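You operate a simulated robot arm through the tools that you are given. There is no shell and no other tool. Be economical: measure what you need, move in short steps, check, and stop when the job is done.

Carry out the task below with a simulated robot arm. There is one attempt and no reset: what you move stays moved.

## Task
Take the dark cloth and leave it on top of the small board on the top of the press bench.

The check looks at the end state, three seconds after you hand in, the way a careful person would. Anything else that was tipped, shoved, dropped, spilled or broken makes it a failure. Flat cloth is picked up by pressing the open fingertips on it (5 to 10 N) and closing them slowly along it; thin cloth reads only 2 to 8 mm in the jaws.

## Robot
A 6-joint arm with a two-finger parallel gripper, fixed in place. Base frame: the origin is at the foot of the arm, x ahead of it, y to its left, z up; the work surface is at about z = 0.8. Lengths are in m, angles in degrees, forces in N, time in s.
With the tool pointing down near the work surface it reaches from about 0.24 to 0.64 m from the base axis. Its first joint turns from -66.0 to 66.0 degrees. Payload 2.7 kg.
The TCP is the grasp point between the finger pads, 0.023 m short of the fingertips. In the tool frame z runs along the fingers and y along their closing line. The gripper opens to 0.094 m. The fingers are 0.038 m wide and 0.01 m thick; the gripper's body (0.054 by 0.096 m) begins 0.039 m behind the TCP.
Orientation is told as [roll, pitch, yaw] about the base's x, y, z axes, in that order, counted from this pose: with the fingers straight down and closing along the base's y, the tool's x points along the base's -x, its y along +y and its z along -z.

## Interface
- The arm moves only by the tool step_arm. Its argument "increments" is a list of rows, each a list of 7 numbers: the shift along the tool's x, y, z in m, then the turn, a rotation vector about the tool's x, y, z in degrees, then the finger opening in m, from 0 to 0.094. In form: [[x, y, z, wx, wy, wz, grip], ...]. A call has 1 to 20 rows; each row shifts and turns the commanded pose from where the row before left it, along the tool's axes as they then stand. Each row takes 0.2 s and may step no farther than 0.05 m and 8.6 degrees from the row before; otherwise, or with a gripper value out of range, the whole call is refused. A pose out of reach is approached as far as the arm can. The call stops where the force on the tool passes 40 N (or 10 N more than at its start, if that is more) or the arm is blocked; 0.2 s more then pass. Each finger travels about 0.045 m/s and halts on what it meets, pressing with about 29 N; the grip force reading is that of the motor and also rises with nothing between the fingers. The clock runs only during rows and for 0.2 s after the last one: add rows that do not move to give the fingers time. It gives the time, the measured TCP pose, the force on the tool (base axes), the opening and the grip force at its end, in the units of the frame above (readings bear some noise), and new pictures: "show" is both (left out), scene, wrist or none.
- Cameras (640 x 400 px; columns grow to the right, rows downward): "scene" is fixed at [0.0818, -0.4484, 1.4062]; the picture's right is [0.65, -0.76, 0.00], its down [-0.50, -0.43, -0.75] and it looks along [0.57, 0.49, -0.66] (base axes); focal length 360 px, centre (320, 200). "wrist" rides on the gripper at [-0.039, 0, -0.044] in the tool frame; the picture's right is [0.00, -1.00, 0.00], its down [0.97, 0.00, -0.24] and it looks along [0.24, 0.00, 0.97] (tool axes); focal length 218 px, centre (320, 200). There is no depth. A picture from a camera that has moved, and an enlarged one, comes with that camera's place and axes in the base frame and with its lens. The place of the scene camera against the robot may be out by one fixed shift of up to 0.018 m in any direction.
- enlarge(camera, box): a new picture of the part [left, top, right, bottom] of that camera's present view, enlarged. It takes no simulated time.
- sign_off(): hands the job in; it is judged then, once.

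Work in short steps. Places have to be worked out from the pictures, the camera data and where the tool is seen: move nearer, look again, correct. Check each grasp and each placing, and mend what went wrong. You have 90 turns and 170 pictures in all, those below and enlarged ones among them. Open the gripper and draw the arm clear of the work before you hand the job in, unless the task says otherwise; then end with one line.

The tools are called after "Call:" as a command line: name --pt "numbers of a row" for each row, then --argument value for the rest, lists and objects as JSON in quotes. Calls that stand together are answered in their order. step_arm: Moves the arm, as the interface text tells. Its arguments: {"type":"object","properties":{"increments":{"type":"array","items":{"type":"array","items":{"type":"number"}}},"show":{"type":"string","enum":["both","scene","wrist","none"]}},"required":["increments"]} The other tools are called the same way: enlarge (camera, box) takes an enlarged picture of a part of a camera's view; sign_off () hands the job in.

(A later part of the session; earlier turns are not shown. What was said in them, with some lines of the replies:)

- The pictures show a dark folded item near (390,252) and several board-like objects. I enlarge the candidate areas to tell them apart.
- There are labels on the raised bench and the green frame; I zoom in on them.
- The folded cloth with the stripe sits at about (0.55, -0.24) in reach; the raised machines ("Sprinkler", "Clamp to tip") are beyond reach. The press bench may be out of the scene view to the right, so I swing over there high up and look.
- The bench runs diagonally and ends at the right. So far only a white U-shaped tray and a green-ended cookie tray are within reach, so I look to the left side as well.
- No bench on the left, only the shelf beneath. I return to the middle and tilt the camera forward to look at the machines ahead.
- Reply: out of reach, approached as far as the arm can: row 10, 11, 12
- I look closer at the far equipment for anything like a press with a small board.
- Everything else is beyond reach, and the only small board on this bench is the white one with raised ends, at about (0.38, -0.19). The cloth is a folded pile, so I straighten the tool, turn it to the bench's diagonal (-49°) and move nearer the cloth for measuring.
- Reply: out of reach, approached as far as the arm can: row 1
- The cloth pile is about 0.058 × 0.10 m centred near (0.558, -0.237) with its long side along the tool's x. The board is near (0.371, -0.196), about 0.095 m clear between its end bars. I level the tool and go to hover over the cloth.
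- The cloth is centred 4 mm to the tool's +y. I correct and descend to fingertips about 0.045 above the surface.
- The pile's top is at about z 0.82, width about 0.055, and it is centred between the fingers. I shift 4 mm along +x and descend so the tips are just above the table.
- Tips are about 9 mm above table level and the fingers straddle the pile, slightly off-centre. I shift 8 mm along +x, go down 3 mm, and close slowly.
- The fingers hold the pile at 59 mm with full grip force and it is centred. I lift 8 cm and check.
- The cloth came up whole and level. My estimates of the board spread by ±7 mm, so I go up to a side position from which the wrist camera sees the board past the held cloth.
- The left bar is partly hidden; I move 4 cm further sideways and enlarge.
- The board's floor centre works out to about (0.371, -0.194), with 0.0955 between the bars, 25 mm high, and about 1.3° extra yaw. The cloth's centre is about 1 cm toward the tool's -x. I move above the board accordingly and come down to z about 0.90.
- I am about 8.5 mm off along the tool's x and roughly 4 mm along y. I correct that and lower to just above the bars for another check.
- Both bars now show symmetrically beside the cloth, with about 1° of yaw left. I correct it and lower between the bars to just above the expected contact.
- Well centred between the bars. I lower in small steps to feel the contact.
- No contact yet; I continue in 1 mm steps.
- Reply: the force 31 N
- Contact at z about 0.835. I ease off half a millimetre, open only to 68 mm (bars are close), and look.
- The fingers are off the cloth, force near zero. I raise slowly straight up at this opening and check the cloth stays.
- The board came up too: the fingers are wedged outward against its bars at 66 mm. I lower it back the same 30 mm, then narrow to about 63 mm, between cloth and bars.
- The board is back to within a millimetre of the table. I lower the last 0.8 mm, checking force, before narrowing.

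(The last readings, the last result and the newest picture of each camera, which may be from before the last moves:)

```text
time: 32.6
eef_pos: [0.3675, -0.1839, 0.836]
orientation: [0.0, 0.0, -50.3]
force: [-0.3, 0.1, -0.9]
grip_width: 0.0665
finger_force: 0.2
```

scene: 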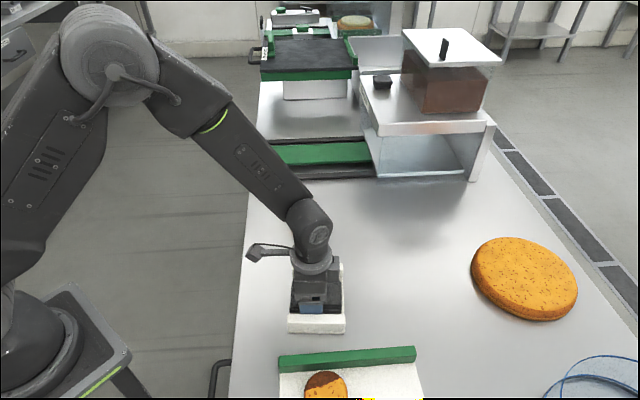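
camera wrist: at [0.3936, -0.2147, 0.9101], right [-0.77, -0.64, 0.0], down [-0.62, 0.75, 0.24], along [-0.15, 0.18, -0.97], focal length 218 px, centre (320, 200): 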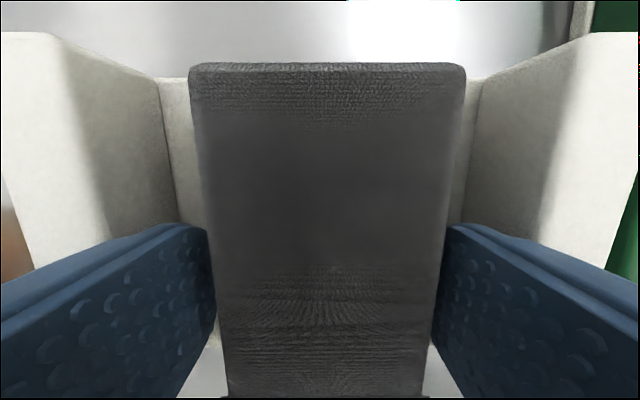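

Now I narrow the fingers to 63 mm, which frees the bars and still leaves the cloth loose, then look before lifting.

Call:
step_arm --pt "0 0 0 0 0 0 0.065" --pt "0 0 0 0 0 0 0.063" --pt "0 0 0 0 0 0 0.063" --pt "0 0 0 0 0 0 0.063" --show "wrist"

```text
time: 33.6
eef_pos: [0.3692, -0.1844, 0.8351]
orientation: [0.0, 0.0, -50.4]
force: [0.6, 0.2, -0.5]
grip_width: 0.0632
finger_force: 0.1
camera wrist: at [0.3938, -0.2145, 0.8804], right [-0.77, -0.64, 0.0], down [-0.62, 0.75, 0.24], along [-0.15, 0.18, -0.97], focal length 218 px, centre (320, 200)
```

wrist: 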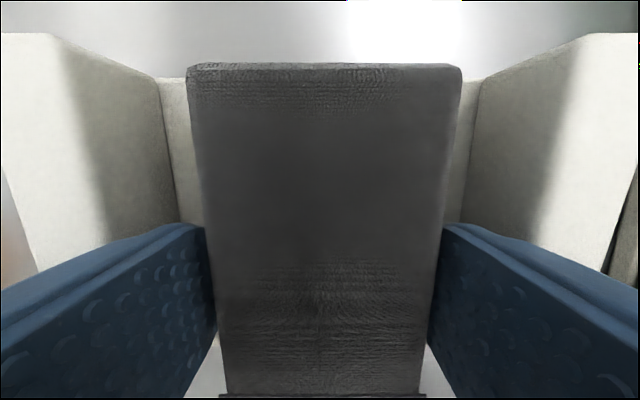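

Fingers are clear of the bars with near-zero force. I lift just 10 mm and check that nothing follows.

Call:
step_arm --pt "0 0 -0.003 0 0 0 0.063" --pt "0 0 -0.003 0 0 0 0.063" --pt "0 0 -0.004 0 0 0 0.063" --pt "0 0 0 0 0 0 0.063" --show "wrist"

Call:
enlarge --camera "scene" --box '[270, 230, 370, 340]'

```text
time: 34.6
eef_pos: [0.3683, -0.1843, 0.8454]
orientation: [0.0, 0.0, -50.5]
force: [0.8, -0.1, -0.9]
grip_width: 0.0632
finger_force: 0.0
camera wrist: at [0.394, -0.2146, 0.8905], right [-0.77, -0.64, 0.0], down [-0.62, 0.75, 0.24], along [-0.15, 0.18, -0.97], focal length 218 px, centre (320, 200)
```

wrist: 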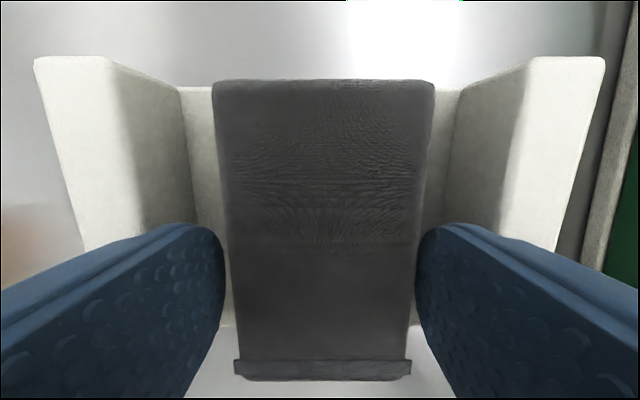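

```text
3.64 times, centred on (320, 285) of scene
camera zoom: at [0.0818, -0.4484, 1.4062], right [0.65, -0.76, 0.0], down [-0.5, -0.43, -0.75], along [0.57, 0.49, -0.66], focal length 1310 px, centre (320, -109)
```

zoom: 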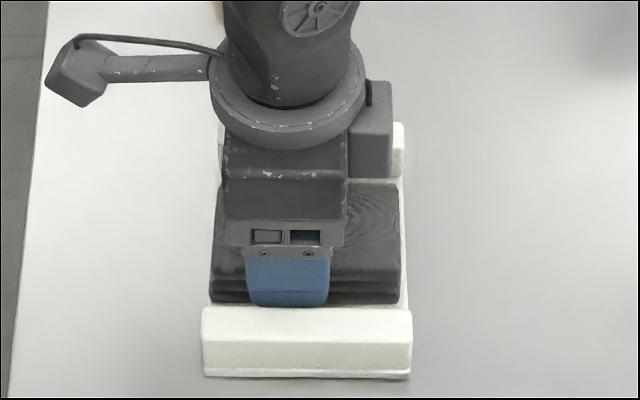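

Cloth and board both stayed put this time. I lift well clear and then open fully.

Call:
step_arm --pt "0 0 -0.006 0 0 0 0.063" --pt "0 0 -0.01 0 0 0 0.063" --pt "0 0 -0.02 0 0 0 0.063" --pt "0 0 -0.03 0 0 0 0.063" --pt "0 0 -0.04 0 0 0 0.08" --pt "0 0 -0.04 0 0 0 0.094" --pt "0 0.04 -0.03 0 0 0 0.094" --pt "0 0.05 0 0 0 0 0.094" --pt "0 0.05 0 0 0 0 0.094" --pt "0 0.05 0 0 0 0 0.094" --pt "0 0 0 0 0 0 0.094"

Call:
enlarge --camera "scene" --box '[260, 220, 380, 350]'

```text
time: 37.0
eef_pos: [0.5151, -0.0623, 1.0209]
orientation: [0.0, 0.0, -50.4]
force: [-0.3, 0.4, 0.1]
grip_width: 0.094
finger_force: 0.1
camera wrist: at [0.5407, -0.0934, 1.0661], right [-0.77, -0.64, 0.0], down [-0.62, 0.75, 0.24], along [-0.15, 0.18, -0.97], focal length 218 px, centre (320, 200)
```

scene: 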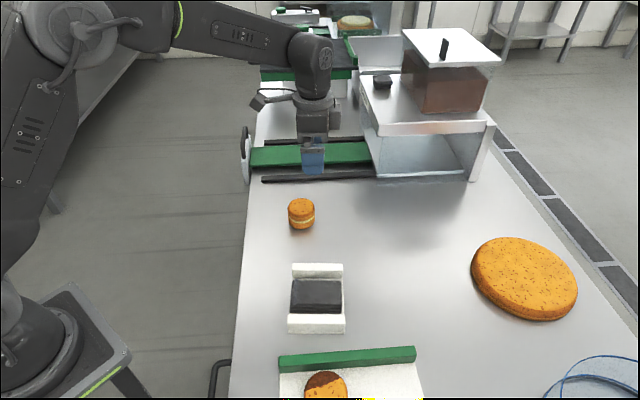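
wrist: 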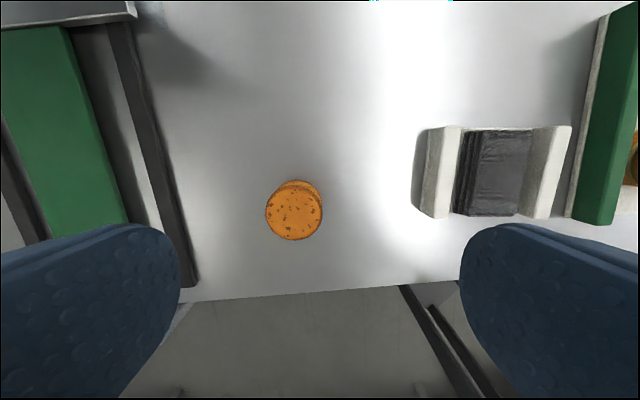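

```text
3.08 times, centred on (320, 285) of scene
camera zoom: at [0.0818, -0.4483, 1.4062], right [0.65, -0.76, 0.0], down [-0.5, -0.43, -0.75], along [0.57, 0.49, -0.66], focal length 1109 px, centre (320, -62)
```

zoom: 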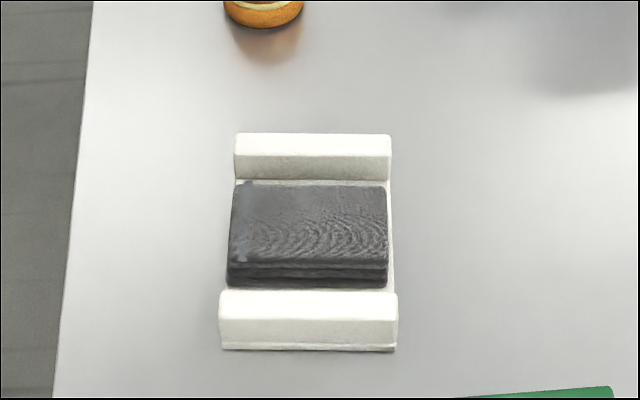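

The folded cloth lies squarely on the small white board, which is back in its original place, and the arm is clear with the gripper open. Nothing else has moved, so I hand in.

Call:
sign_off

```text
The job is handed in.
```

The folded dark cloth is on the small white board, and the arm is drawn clear with the gripper open. I took the white board with raised ends to be the one meant, as it was the only small board within reach on the bench top. While I was releasing the cloth, the fingers wedged against the board's bars and lifted it about 3 cm. I lowered it again, and it looks to be in its original place.
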